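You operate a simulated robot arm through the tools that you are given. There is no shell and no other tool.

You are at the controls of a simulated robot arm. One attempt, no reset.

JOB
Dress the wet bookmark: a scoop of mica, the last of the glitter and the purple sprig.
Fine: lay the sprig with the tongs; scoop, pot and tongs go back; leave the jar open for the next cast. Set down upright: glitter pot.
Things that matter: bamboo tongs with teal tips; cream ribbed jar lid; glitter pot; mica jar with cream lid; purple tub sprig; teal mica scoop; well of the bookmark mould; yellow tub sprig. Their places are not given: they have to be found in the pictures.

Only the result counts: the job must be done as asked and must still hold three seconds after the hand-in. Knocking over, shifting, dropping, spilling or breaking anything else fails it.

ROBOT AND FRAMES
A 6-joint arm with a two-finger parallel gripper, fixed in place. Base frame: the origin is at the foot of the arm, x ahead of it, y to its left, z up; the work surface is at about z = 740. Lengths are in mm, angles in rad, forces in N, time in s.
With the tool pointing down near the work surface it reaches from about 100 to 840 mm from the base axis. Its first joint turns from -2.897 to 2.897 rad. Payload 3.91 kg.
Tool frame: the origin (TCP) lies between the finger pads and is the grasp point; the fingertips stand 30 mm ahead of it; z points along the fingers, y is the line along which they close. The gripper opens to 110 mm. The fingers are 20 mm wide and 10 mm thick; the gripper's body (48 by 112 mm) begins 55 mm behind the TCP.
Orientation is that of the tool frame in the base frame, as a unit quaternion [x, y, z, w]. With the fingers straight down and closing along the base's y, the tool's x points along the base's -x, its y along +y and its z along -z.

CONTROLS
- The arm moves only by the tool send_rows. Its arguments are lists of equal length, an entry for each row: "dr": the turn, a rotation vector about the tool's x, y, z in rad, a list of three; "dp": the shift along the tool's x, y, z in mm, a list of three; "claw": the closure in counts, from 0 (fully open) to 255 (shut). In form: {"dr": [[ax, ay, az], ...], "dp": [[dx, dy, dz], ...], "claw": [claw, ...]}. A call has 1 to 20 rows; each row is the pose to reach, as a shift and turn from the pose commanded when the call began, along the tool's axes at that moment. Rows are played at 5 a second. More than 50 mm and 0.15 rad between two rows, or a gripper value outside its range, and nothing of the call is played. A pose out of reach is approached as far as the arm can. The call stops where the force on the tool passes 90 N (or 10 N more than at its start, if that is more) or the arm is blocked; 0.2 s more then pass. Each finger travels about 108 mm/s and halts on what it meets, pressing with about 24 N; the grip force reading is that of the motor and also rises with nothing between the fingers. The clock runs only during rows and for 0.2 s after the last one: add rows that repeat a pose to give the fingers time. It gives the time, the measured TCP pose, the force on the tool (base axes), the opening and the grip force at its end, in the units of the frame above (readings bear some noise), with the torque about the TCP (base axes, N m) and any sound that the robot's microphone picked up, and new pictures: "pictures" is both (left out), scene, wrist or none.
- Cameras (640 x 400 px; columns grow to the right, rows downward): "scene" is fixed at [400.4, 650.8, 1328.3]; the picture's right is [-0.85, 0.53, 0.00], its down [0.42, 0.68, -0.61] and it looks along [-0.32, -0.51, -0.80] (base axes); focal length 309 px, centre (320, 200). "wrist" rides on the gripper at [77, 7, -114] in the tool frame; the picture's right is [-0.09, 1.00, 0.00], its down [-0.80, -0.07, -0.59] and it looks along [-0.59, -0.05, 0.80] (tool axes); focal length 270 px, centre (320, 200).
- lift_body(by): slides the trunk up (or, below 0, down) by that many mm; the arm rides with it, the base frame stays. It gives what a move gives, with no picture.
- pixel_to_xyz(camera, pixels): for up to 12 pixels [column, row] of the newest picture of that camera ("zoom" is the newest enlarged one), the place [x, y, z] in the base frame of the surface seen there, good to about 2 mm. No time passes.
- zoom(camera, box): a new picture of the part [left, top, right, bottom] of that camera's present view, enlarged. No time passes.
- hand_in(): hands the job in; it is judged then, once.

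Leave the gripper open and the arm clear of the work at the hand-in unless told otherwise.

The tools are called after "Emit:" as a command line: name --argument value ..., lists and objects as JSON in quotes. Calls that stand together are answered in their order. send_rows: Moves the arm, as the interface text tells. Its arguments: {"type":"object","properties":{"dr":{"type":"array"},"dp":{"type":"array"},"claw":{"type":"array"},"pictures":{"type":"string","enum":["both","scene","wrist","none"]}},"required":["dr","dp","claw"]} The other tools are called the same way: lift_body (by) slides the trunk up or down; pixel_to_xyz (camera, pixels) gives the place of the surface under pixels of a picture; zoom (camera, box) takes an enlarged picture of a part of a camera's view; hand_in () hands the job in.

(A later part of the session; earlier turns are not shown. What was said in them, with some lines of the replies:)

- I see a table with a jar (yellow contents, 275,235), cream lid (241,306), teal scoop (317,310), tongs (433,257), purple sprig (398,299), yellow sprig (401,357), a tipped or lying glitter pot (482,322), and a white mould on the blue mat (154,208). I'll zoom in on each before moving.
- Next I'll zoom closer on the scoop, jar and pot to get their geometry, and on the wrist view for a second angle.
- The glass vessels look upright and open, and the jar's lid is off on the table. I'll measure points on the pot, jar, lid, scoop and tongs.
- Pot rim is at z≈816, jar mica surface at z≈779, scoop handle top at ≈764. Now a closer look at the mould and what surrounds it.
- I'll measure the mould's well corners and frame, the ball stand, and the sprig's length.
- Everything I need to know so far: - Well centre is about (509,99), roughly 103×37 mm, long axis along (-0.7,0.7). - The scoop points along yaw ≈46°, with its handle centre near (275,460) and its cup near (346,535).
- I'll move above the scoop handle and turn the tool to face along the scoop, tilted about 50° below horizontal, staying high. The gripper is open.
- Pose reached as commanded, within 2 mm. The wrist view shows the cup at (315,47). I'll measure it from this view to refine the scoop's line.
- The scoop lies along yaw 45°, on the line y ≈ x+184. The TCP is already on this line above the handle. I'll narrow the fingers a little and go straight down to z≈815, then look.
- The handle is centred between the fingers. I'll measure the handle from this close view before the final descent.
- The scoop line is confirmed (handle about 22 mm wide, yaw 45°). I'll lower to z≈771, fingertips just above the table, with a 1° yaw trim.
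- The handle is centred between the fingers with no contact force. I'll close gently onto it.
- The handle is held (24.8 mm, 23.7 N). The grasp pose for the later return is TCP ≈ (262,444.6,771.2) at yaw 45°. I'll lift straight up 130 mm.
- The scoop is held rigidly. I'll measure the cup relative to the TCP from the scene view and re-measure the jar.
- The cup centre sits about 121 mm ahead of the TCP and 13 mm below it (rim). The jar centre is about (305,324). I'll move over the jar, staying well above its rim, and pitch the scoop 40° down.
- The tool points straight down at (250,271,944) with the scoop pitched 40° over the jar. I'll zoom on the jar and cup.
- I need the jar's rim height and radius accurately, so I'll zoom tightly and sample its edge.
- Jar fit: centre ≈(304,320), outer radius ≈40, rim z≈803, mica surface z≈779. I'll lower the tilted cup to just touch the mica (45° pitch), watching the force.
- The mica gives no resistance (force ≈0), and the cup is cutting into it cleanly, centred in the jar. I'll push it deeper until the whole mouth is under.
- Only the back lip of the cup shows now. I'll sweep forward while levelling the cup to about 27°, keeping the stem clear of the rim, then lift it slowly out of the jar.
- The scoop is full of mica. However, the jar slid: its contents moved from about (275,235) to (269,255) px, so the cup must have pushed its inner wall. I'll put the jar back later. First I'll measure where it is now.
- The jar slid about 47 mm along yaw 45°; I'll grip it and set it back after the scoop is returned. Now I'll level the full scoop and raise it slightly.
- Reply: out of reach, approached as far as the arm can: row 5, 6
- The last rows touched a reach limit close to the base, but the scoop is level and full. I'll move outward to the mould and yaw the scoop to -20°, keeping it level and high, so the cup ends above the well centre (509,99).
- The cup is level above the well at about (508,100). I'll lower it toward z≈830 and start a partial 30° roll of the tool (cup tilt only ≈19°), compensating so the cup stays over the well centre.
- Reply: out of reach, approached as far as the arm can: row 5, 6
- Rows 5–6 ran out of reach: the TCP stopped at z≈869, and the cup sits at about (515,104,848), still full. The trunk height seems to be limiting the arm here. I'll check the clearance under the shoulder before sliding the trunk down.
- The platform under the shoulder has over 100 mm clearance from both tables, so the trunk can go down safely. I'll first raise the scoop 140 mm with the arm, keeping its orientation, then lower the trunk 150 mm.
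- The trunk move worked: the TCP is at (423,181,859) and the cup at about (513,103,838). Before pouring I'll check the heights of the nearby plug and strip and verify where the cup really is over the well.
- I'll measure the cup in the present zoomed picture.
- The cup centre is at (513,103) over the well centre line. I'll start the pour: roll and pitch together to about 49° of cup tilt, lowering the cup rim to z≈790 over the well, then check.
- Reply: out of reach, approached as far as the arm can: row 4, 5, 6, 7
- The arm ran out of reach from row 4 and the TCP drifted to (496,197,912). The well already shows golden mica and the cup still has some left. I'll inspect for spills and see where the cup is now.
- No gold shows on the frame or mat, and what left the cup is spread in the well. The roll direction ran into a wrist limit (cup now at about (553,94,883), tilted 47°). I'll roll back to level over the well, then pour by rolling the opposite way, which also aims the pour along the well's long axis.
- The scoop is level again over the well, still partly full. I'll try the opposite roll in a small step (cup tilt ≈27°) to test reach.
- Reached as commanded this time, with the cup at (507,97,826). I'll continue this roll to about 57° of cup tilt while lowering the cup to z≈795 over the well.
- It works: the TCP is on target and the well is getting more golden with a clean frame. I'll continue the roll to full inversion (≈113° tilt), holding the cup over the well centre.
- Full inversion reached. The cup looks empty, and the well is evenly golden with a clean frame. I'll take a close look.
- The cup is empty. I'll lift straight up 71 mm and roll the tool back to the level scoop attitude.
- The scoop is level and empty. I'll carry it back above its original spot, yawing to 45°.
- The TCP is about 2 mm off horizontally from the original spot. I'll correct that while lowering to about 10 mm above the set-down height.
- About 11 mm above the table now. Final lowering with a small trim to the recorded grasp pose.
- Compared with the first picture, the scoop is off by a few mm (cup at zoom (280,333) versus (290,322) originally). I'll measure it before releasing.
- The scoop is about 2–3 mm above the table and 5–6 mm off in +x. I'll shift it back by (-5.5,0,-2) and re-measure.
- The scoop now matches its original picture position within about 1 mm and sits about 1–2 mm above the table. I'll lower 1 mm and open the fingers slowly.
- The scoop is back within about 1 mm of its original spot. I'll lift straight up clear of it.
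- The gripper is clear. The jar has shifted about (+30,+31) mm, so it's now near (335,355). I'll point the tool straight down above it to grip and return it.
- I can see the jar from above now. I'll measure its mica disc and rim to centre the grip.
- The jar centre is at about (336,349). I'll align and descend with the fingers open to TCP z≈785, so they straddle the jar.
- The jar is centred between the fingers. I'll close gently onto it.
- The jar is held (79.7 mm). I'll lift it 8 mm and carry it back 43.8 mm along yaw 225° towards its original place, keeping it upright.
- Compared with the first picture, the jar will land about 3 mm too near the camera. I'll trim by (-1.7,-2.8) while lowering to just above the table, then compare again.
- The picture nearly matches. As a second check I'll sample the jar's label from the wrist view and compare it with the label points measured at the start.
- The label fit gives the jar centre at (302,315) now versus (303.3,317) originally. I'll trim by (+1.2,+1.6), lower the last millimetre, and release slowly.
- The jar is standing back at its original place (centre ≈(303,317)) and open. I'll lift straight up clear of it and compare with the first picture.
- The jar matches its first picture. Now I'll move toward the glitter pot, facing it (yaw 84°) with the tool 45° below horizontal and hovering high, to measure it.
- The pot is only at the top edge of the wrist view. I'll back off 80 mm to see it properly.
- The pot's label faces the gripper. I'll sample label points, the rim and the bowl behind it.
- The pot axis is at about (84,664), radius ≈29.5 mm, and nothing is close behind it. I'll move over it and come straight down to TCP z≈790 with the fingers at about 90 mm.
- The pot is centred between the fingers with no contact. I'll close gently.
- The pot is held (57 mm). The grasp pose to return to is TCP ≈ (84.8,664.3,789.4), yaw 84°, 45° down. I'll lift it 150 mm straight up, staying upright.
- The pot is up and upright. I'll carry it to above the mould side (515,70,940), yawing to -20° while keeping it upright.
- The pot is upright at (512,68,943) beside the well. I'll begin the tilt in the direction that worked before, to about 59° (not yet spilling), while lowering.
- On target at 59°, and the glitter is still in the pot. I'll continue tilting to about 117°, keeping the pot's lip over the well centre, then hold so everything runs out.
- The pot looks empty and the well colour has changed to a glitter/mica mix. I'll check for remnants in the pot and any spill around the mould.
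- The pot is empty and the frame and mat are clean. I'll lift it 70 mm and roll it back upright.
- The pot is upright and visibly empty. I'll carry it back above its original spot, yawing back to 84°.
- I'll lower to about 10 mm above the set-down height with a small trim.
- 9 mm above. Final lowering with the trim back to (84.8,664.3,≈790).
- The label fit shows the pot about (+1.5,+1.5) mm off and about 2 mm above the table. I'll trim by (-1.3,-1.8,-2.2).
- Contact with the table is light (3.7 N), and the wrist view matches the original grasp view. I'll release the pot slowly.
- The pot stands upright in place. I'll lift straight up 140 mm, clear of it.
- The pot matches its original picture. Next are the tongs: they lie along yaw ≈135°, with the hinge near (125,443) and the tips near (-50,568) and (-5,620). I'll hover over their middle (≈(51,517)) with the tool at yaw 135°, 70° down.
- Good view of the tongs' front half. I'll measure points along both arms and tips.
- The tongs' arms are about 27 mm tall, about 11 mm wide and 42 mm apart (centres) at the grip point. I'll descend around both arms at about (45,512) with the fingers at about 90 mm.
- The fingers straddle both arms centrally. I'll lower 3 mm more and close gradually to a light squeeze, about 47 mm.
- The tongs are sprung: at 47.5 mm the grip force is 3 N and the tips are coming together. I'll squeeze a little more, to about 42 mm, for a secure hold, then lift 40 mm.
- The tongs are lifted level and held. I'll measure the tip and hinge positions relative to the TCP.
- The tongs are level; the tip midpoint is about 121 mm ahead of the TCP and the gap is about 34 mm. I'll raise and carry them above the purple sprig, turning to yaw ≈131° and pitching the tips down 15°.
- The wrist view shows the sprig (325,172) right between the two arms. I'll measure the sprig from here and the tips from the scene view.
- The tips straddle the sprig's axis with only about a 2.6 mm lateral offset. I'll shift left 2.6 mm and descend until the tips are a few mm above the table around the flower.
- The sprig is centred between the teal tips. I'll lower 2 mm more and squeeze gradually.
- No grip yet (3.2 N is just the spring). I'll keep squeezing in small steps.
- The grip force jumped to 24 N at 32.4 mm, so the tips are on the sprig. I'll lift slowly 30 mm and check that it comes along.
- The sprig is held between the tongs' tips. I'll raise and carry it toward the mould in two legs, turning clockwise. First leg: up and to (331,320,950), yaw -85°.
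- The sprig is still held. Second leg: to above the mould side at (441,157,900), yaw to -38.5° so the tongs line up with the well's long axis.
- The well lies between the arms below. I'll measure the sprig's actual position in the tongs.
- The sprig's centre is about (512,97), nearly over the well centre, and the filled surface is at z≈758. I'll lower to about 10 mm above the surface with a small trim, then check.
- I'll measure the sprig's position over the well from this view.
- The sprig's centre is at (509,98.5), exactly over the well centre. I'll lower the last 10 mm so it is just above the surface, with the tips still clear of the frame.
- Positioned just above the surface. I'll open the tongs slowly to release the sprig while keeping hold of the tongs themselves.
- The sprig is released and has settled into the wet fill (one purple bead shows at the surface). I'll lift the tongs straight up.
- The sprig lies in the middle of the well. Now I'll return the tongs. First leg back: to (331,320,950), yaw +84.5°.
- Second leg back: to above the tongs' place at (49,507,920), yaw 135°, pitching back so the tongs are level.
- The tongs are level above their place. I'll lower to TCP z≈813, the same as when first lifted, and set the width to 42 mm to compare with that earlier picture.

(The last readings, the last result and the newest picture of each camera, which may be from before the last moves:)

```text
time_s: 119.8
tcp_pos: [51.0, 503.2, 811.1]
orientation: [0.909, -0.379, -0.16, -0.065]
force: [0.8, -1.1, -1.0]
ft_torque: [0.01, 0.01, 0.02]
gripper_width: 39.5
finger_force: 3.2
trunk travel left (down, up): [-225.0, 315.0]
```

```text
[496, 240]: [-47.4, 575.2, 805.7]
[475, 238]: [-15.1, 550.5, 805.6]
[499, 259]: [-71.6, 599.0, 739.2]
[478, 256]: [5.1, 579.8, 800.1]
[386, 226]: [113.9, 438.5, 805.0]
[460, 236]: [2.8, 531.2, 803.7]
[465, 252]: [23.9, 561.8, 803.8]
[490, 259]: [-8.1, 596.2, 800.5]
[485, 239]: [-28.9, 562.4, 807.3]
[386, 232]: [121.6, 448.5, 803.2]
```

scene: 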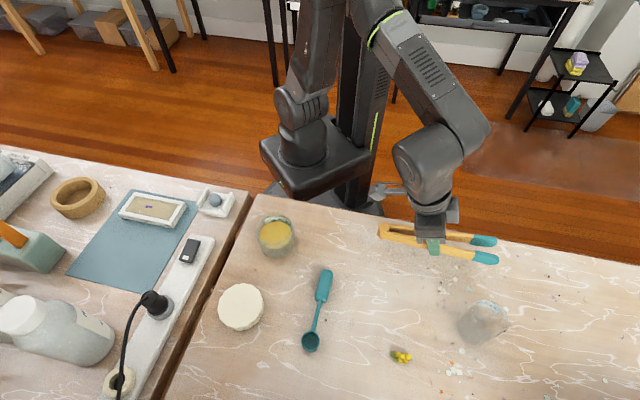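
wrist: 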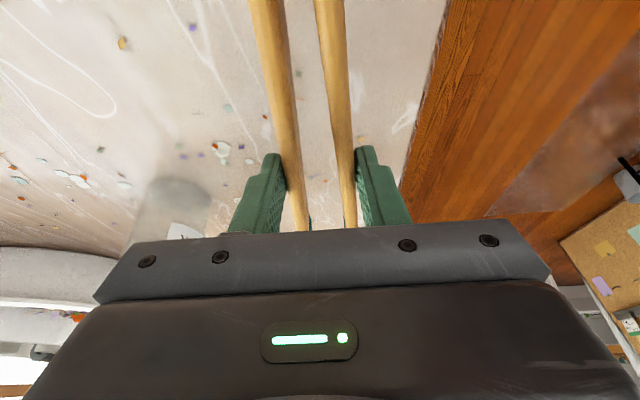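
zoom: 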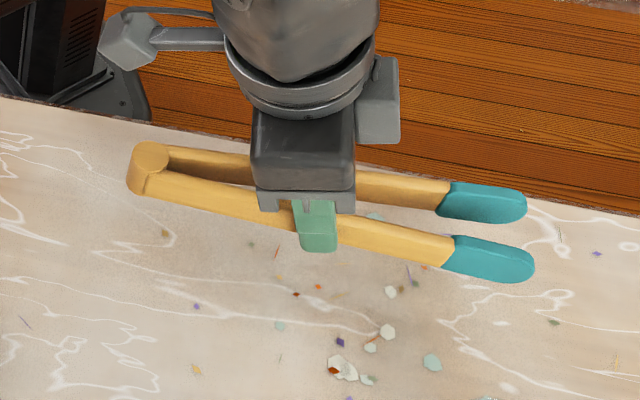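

The offset from the earlier picture is about 3 mm along the tongs' axis. I'll trim it while lowering to z≈783, then re-check.

Emit:
send_rows --dr '[[0, 0, 0], [0, 0, 0], [0, 0, 0], [0, 0, 0]]' --dp '[[0, -0.5, 10], [3, -0.57, 20], [6.2, -0.57, 27.6], [6.2, -0.57, 27.6]]' --claw '[158, 158, 158, 158]'

Emit:
zoom --camera "scene" --box '[365, 200, 505, 300]'

```text
time_s: 120.8
tcp_pos: [48.2, 506.7, 785.1]
orientation: [0.909, -0.379, -0.161, -0.064]
force: [0.2, 0.3, -0.7]
ft_torque: [0.0, 0.01, -0.03]
gripper_width: 39.5
finger_force: 3.3
trunk travel left (down, up): [-225.0, 315.0]
```

scene: 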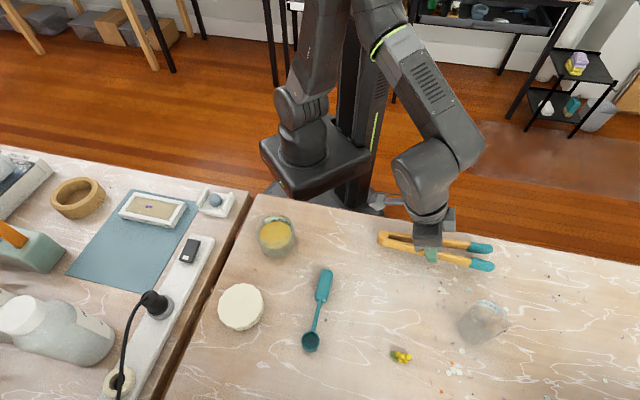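
wrist: 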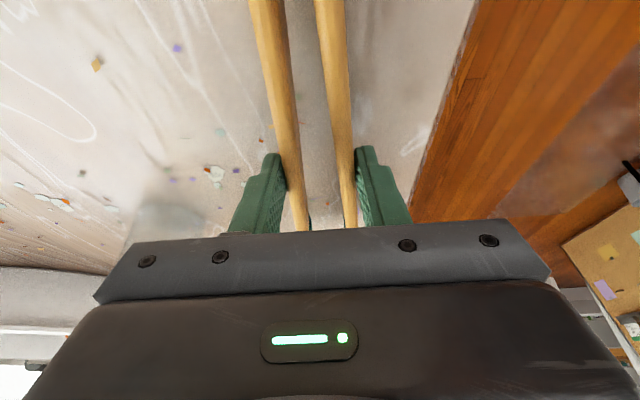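

```text
4.00 times, centred on (435, 250) of scene
```

zoom: 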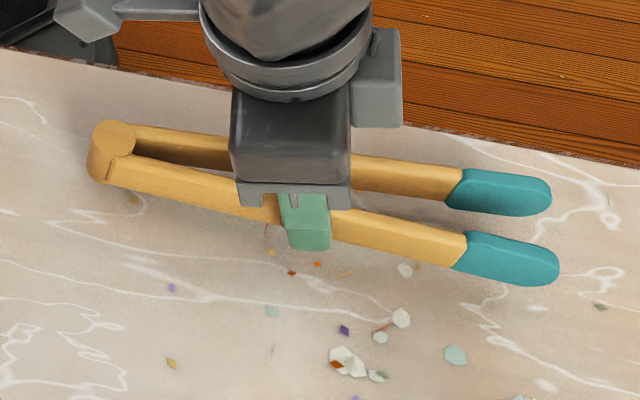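

I'll lower to just above the table and compare at equal height.

Emit:
send_rows --dr '[[0, 0, 0], [0, 0, 0], [0, 0, 0], [0, 0, 0]]' --dp '[[1.4, 0, 3.8], [2.7, 0, 7.5], [3.8, 0, 10.3], [3.8, 0, 10.3]]' --claw '[158, 156, 154, 152]'

Emit:
zoom --camera "scene" --box '[365, 200, 505, 300]'

Emit:
pixel_to_xyz --camera "scene" --pixels '[[383, 241], [379, 246], [388, 240], [395, 238], [405, 253], [405, 239], [480, 246], [485, 247], [470, 246], [485, 268], [478, 266], [465, 263]]'

```text
time_s: 121.8
tcp_pos: [48.7, 506.6, 774.1]
orientation: [0.909, -0.378, -0.161, -0.063]
force: [0.5, 0.9, -0.3]
ft_torque: [0.03, 0.04, -0.01]
gripper_width: 41.8
finger_force: 3.4
trunk travel left (down, up): [-225.0, 315.0]
```

scene: 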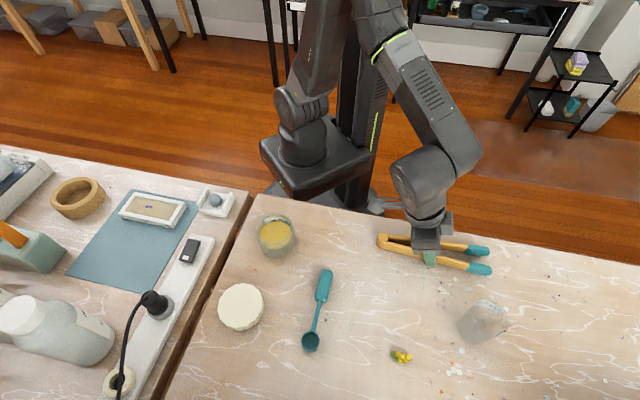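
wrist: 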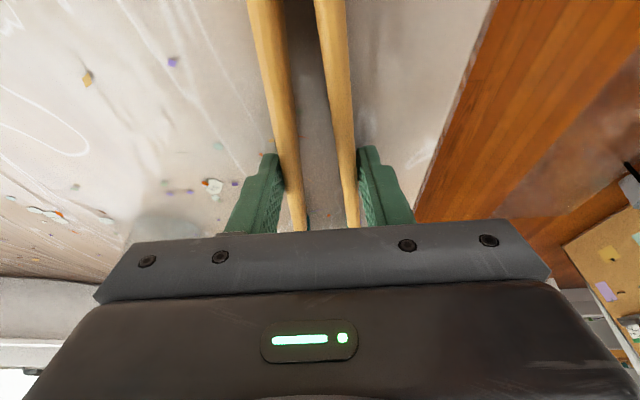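

```text
4.00 times, centred on (435, 250) of scene
```

zoom: 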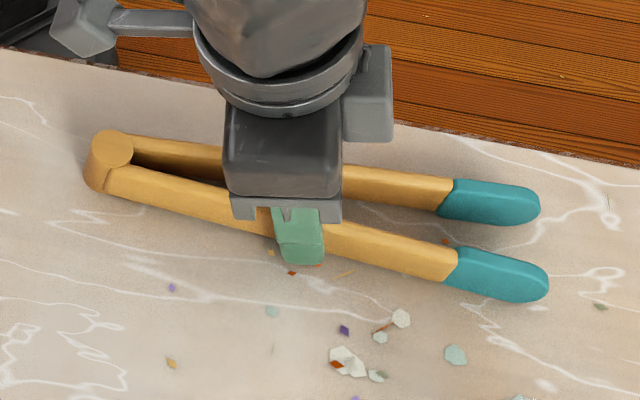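

```text
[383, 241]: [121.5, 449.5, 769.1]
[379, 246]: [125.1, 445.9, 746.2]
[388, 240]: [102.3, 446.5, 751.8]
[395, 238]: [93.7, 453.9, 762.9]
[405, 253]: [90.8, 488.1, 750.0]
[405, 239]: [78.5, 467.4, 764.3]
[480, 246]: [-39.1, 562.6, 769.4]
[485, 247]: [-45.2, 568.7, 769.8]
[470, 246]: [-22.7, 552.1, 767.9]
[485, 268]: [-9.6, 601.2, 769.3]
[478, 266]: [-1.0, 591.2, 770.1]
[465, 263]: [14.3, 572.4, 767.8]
```

The tongs match the original grasp picture (hinge at zoom (112,148) versus (110,150)). I'll lower the last millimetre and open slowly so the arms spring back symmetrically.

Emit:
send_rows --dr '[[0, 0, 0], [0, 0, 0], [0, 0, 0], [0, 0, 0], [0, 0, 0], [0, 0, 0], [0, 0, 0], [0, 0, 0], [0, 0, 0], [0, 0, 0]]' --dp '[[0.3, 0, 0.9], [0.3, 0, 0.9], [0.3, 0, 0.9], [0.3, 0, 0.9], [0.3, 0, 0.9], [0.3, 0, 0.9], [0.3, 0, 0.9], [0.3, 0, 0.9], [0.3, 0, 0.9], [0.3, 0, 0.9]]' --claw '[150, 145, 140, 135, 130, 125, 115, 95, 65, 45]'

Emit:
zoom --camera "scene" --box '[365, 225, 505, 295]'

```text
time_s: 124.0
tcp_pos: [47.8, 507.8, 772.5]
orientation: [0.909, -0.38, -0.16, -0.064]
force: [-0.7, 0.0, 0.0]
ft_torque: [-0.02, 0.01, 0.01]
gripper_width: 90.6
finger_force: 0.1
trunk travel left (down, up): [-225.0, 315.0]
```

scene: 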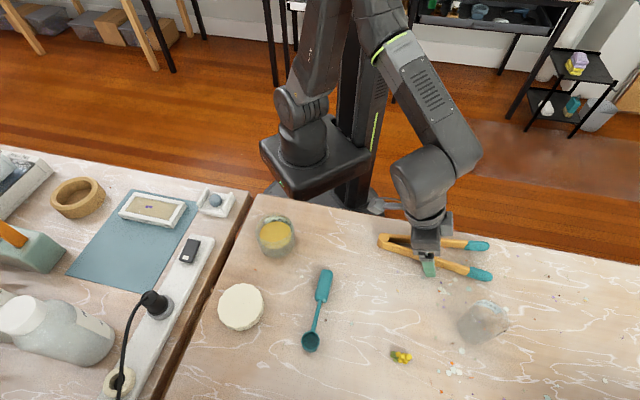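
wrist: 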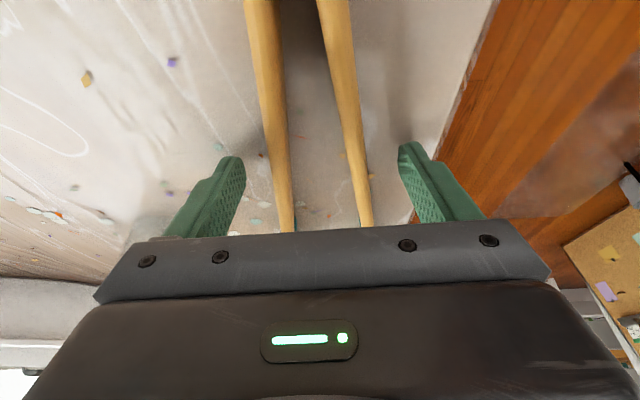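

```text
4.57 times, centred on (435, 260) of scene
```

zoom: 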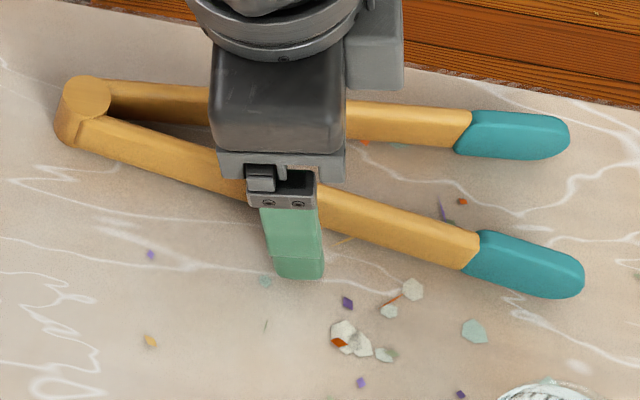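

The tongs are back within about 3 mm of the original picture. I'll lift straight up away from them.

Emit:
send_rows --dr '[[0, 0, 0], [0, 0, 0], [0, 0, 0], [0, 0, 0], [0, 0, 0], [0, 0, 0]]' --dp '[[-3.4, 0, -9.4], [-12, 0, -33], [-25, 0, -69], [-38, 0, -105], [-51.3, 0, -141], [-51.3, 0, -141]]' --claw '[45, 45, 30, 15, 0, 0]'

Emit:
zoom --camera "scene" --box '[365, 225, 505, 295]'

Emit:
zoom --camera "scene" --box '[105, 175, 205, 240]'

```text
time_s: 125.3
tcp_pos: [47.0, 507.0, 924.0]
orientation: [0.909, -0.379, -0.161, -0.064]
force: [-0.2, 0.3, 0.5]
ft_torque: [0.01, 0.02, 0.01]
gripper_width: 109.9
finger_force: 0.0
trunk travel left (down, up): [-225.0, 315.0]
```

scene: 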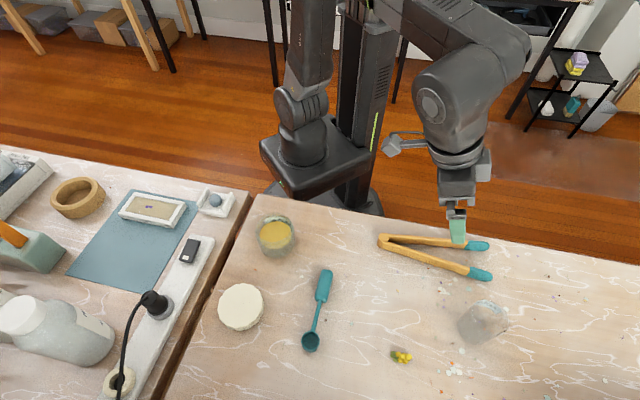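
wrist: 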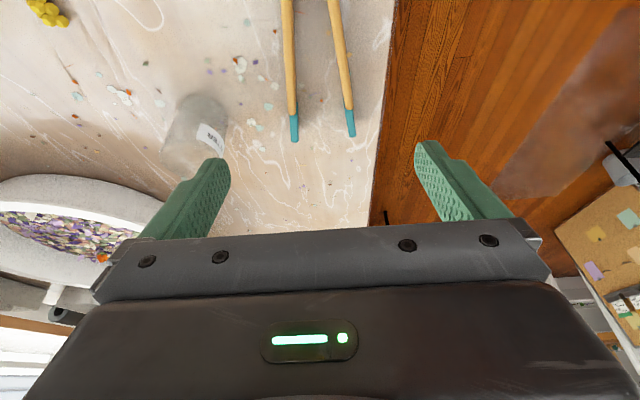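

```text
4.57 times, centred on (435, 260) of scene
```

zoom: 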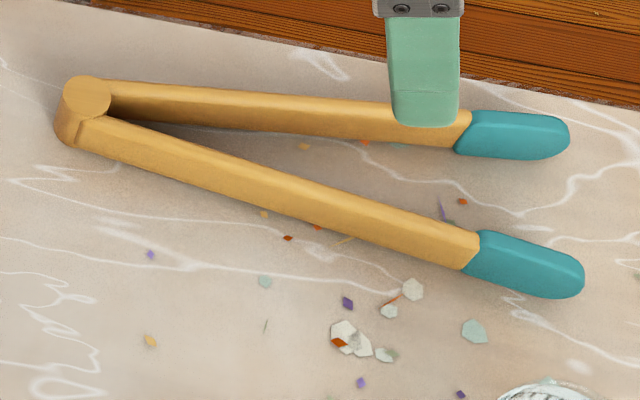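

```text
6.15 times, centred on (155, 208) of scene
```

zoom: 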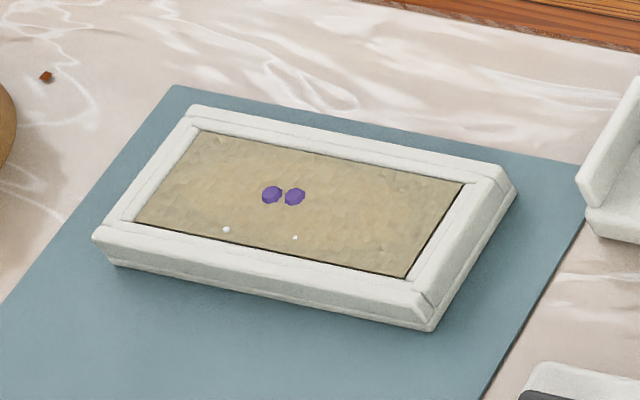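

Everything is placed. I'll raise the arm well clear, then do a final check of all items.

Emit:
send_rows --dr '[[0, 0, 0], [0, 0, 0], [0, 0, 0], [0, 0, 0], [0, 0, 0]]' --dp '[[-12, 0, -33], [-24, 0, -66], [-36, 0, -99], [-41, 0, -112.8], [-41, 0, -112.8]]' --claw '[0, 0, 0, 0, 0]'

Emit:
zoom --camera "scene" --box '[200, 190, 360, 360]'

Emit:
zoom --camera "scene" --box '[360, 210, 540, 380]'

Emit:
zoom --camera "scene" --box '[0, 150, 250, 400]'

```text
time_s: 126.5
tcp_pos: [49.3, 507.6, 1042.1]
orientation: [0.909, -0.379, -0.16, -0.064]
force: [-0.5, -0.1, 0.8]
ft_torque: [0.0, -0.01, -0.01]
gripper_width: 110.1
finger_force: 0.0
trunk travel left (down, up): [-225.0, 315.0]
```

scene: 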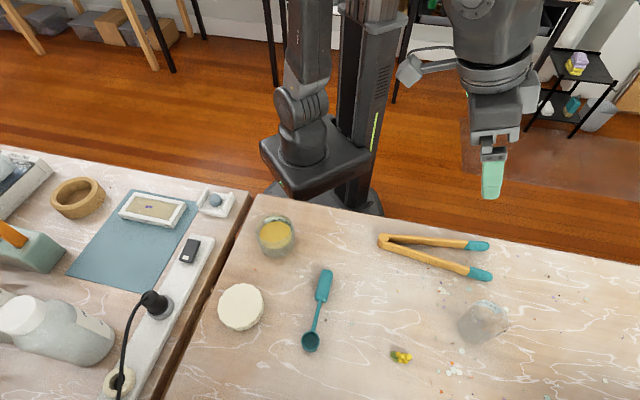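
wrist: 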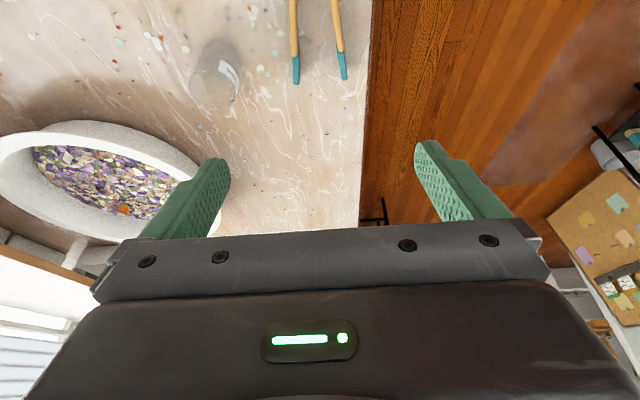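

```text
2.35 times, centred on (280, 275) of scene
```

zoom: 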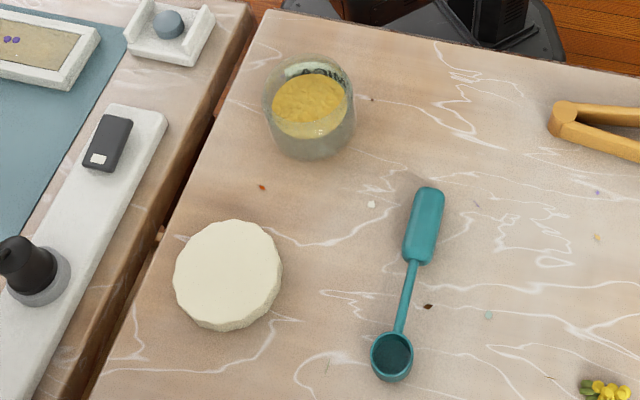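

```text
2.35 times, centred on (450, 295) of scene
```

zoom: 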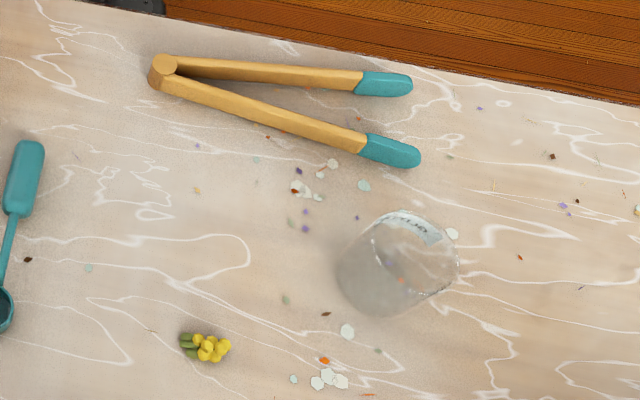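

```text
1.60 times, centred on (125, 275) of scene
```

zoom: 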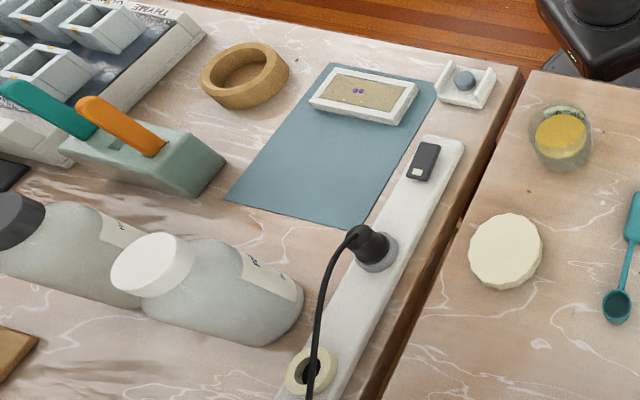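

The final check matches the first pictures:
- The scoop, pot (upright and empty), tongs and jar are back in place, and the jar is open with its lid beside it.
- The lid, yellow sprig and everything on the other table look undisturbed.
- The well holds the mica, the glitter and the purple sprig.

The gripper is open and clear, so I'm handing in.

Emit:
hand_in

```text
The job is handed in.
```

The bookmark is dressed and the job is handed in: the well holds a scoop of mica, all the glitter and the purple sprig. I saw no spills on the mould frame or the mat.

- **Mica:** I poured one full scoop into the well. The scoop is back within about 1 mm of where it lay.
- **Glitter:** I emptied the pot into the well and set it down upright in its original place.
- **Sprig:** I laid it with the tongs near the middle of the well. It has sunk into the wet fill, so only two purple beads show at the surface. The tongs are back within about 3 mm of their original spot.
- **Jar:** It is open, with the lid lying untouched beside it.

**Jar was moved:** while I was scooping, the scoop pushed the mica jar about 42 mm. I gripped it, set it back, and its position matches the first picture to within a millimetre or two. If any shift during the job counts as a failure, that would be it.
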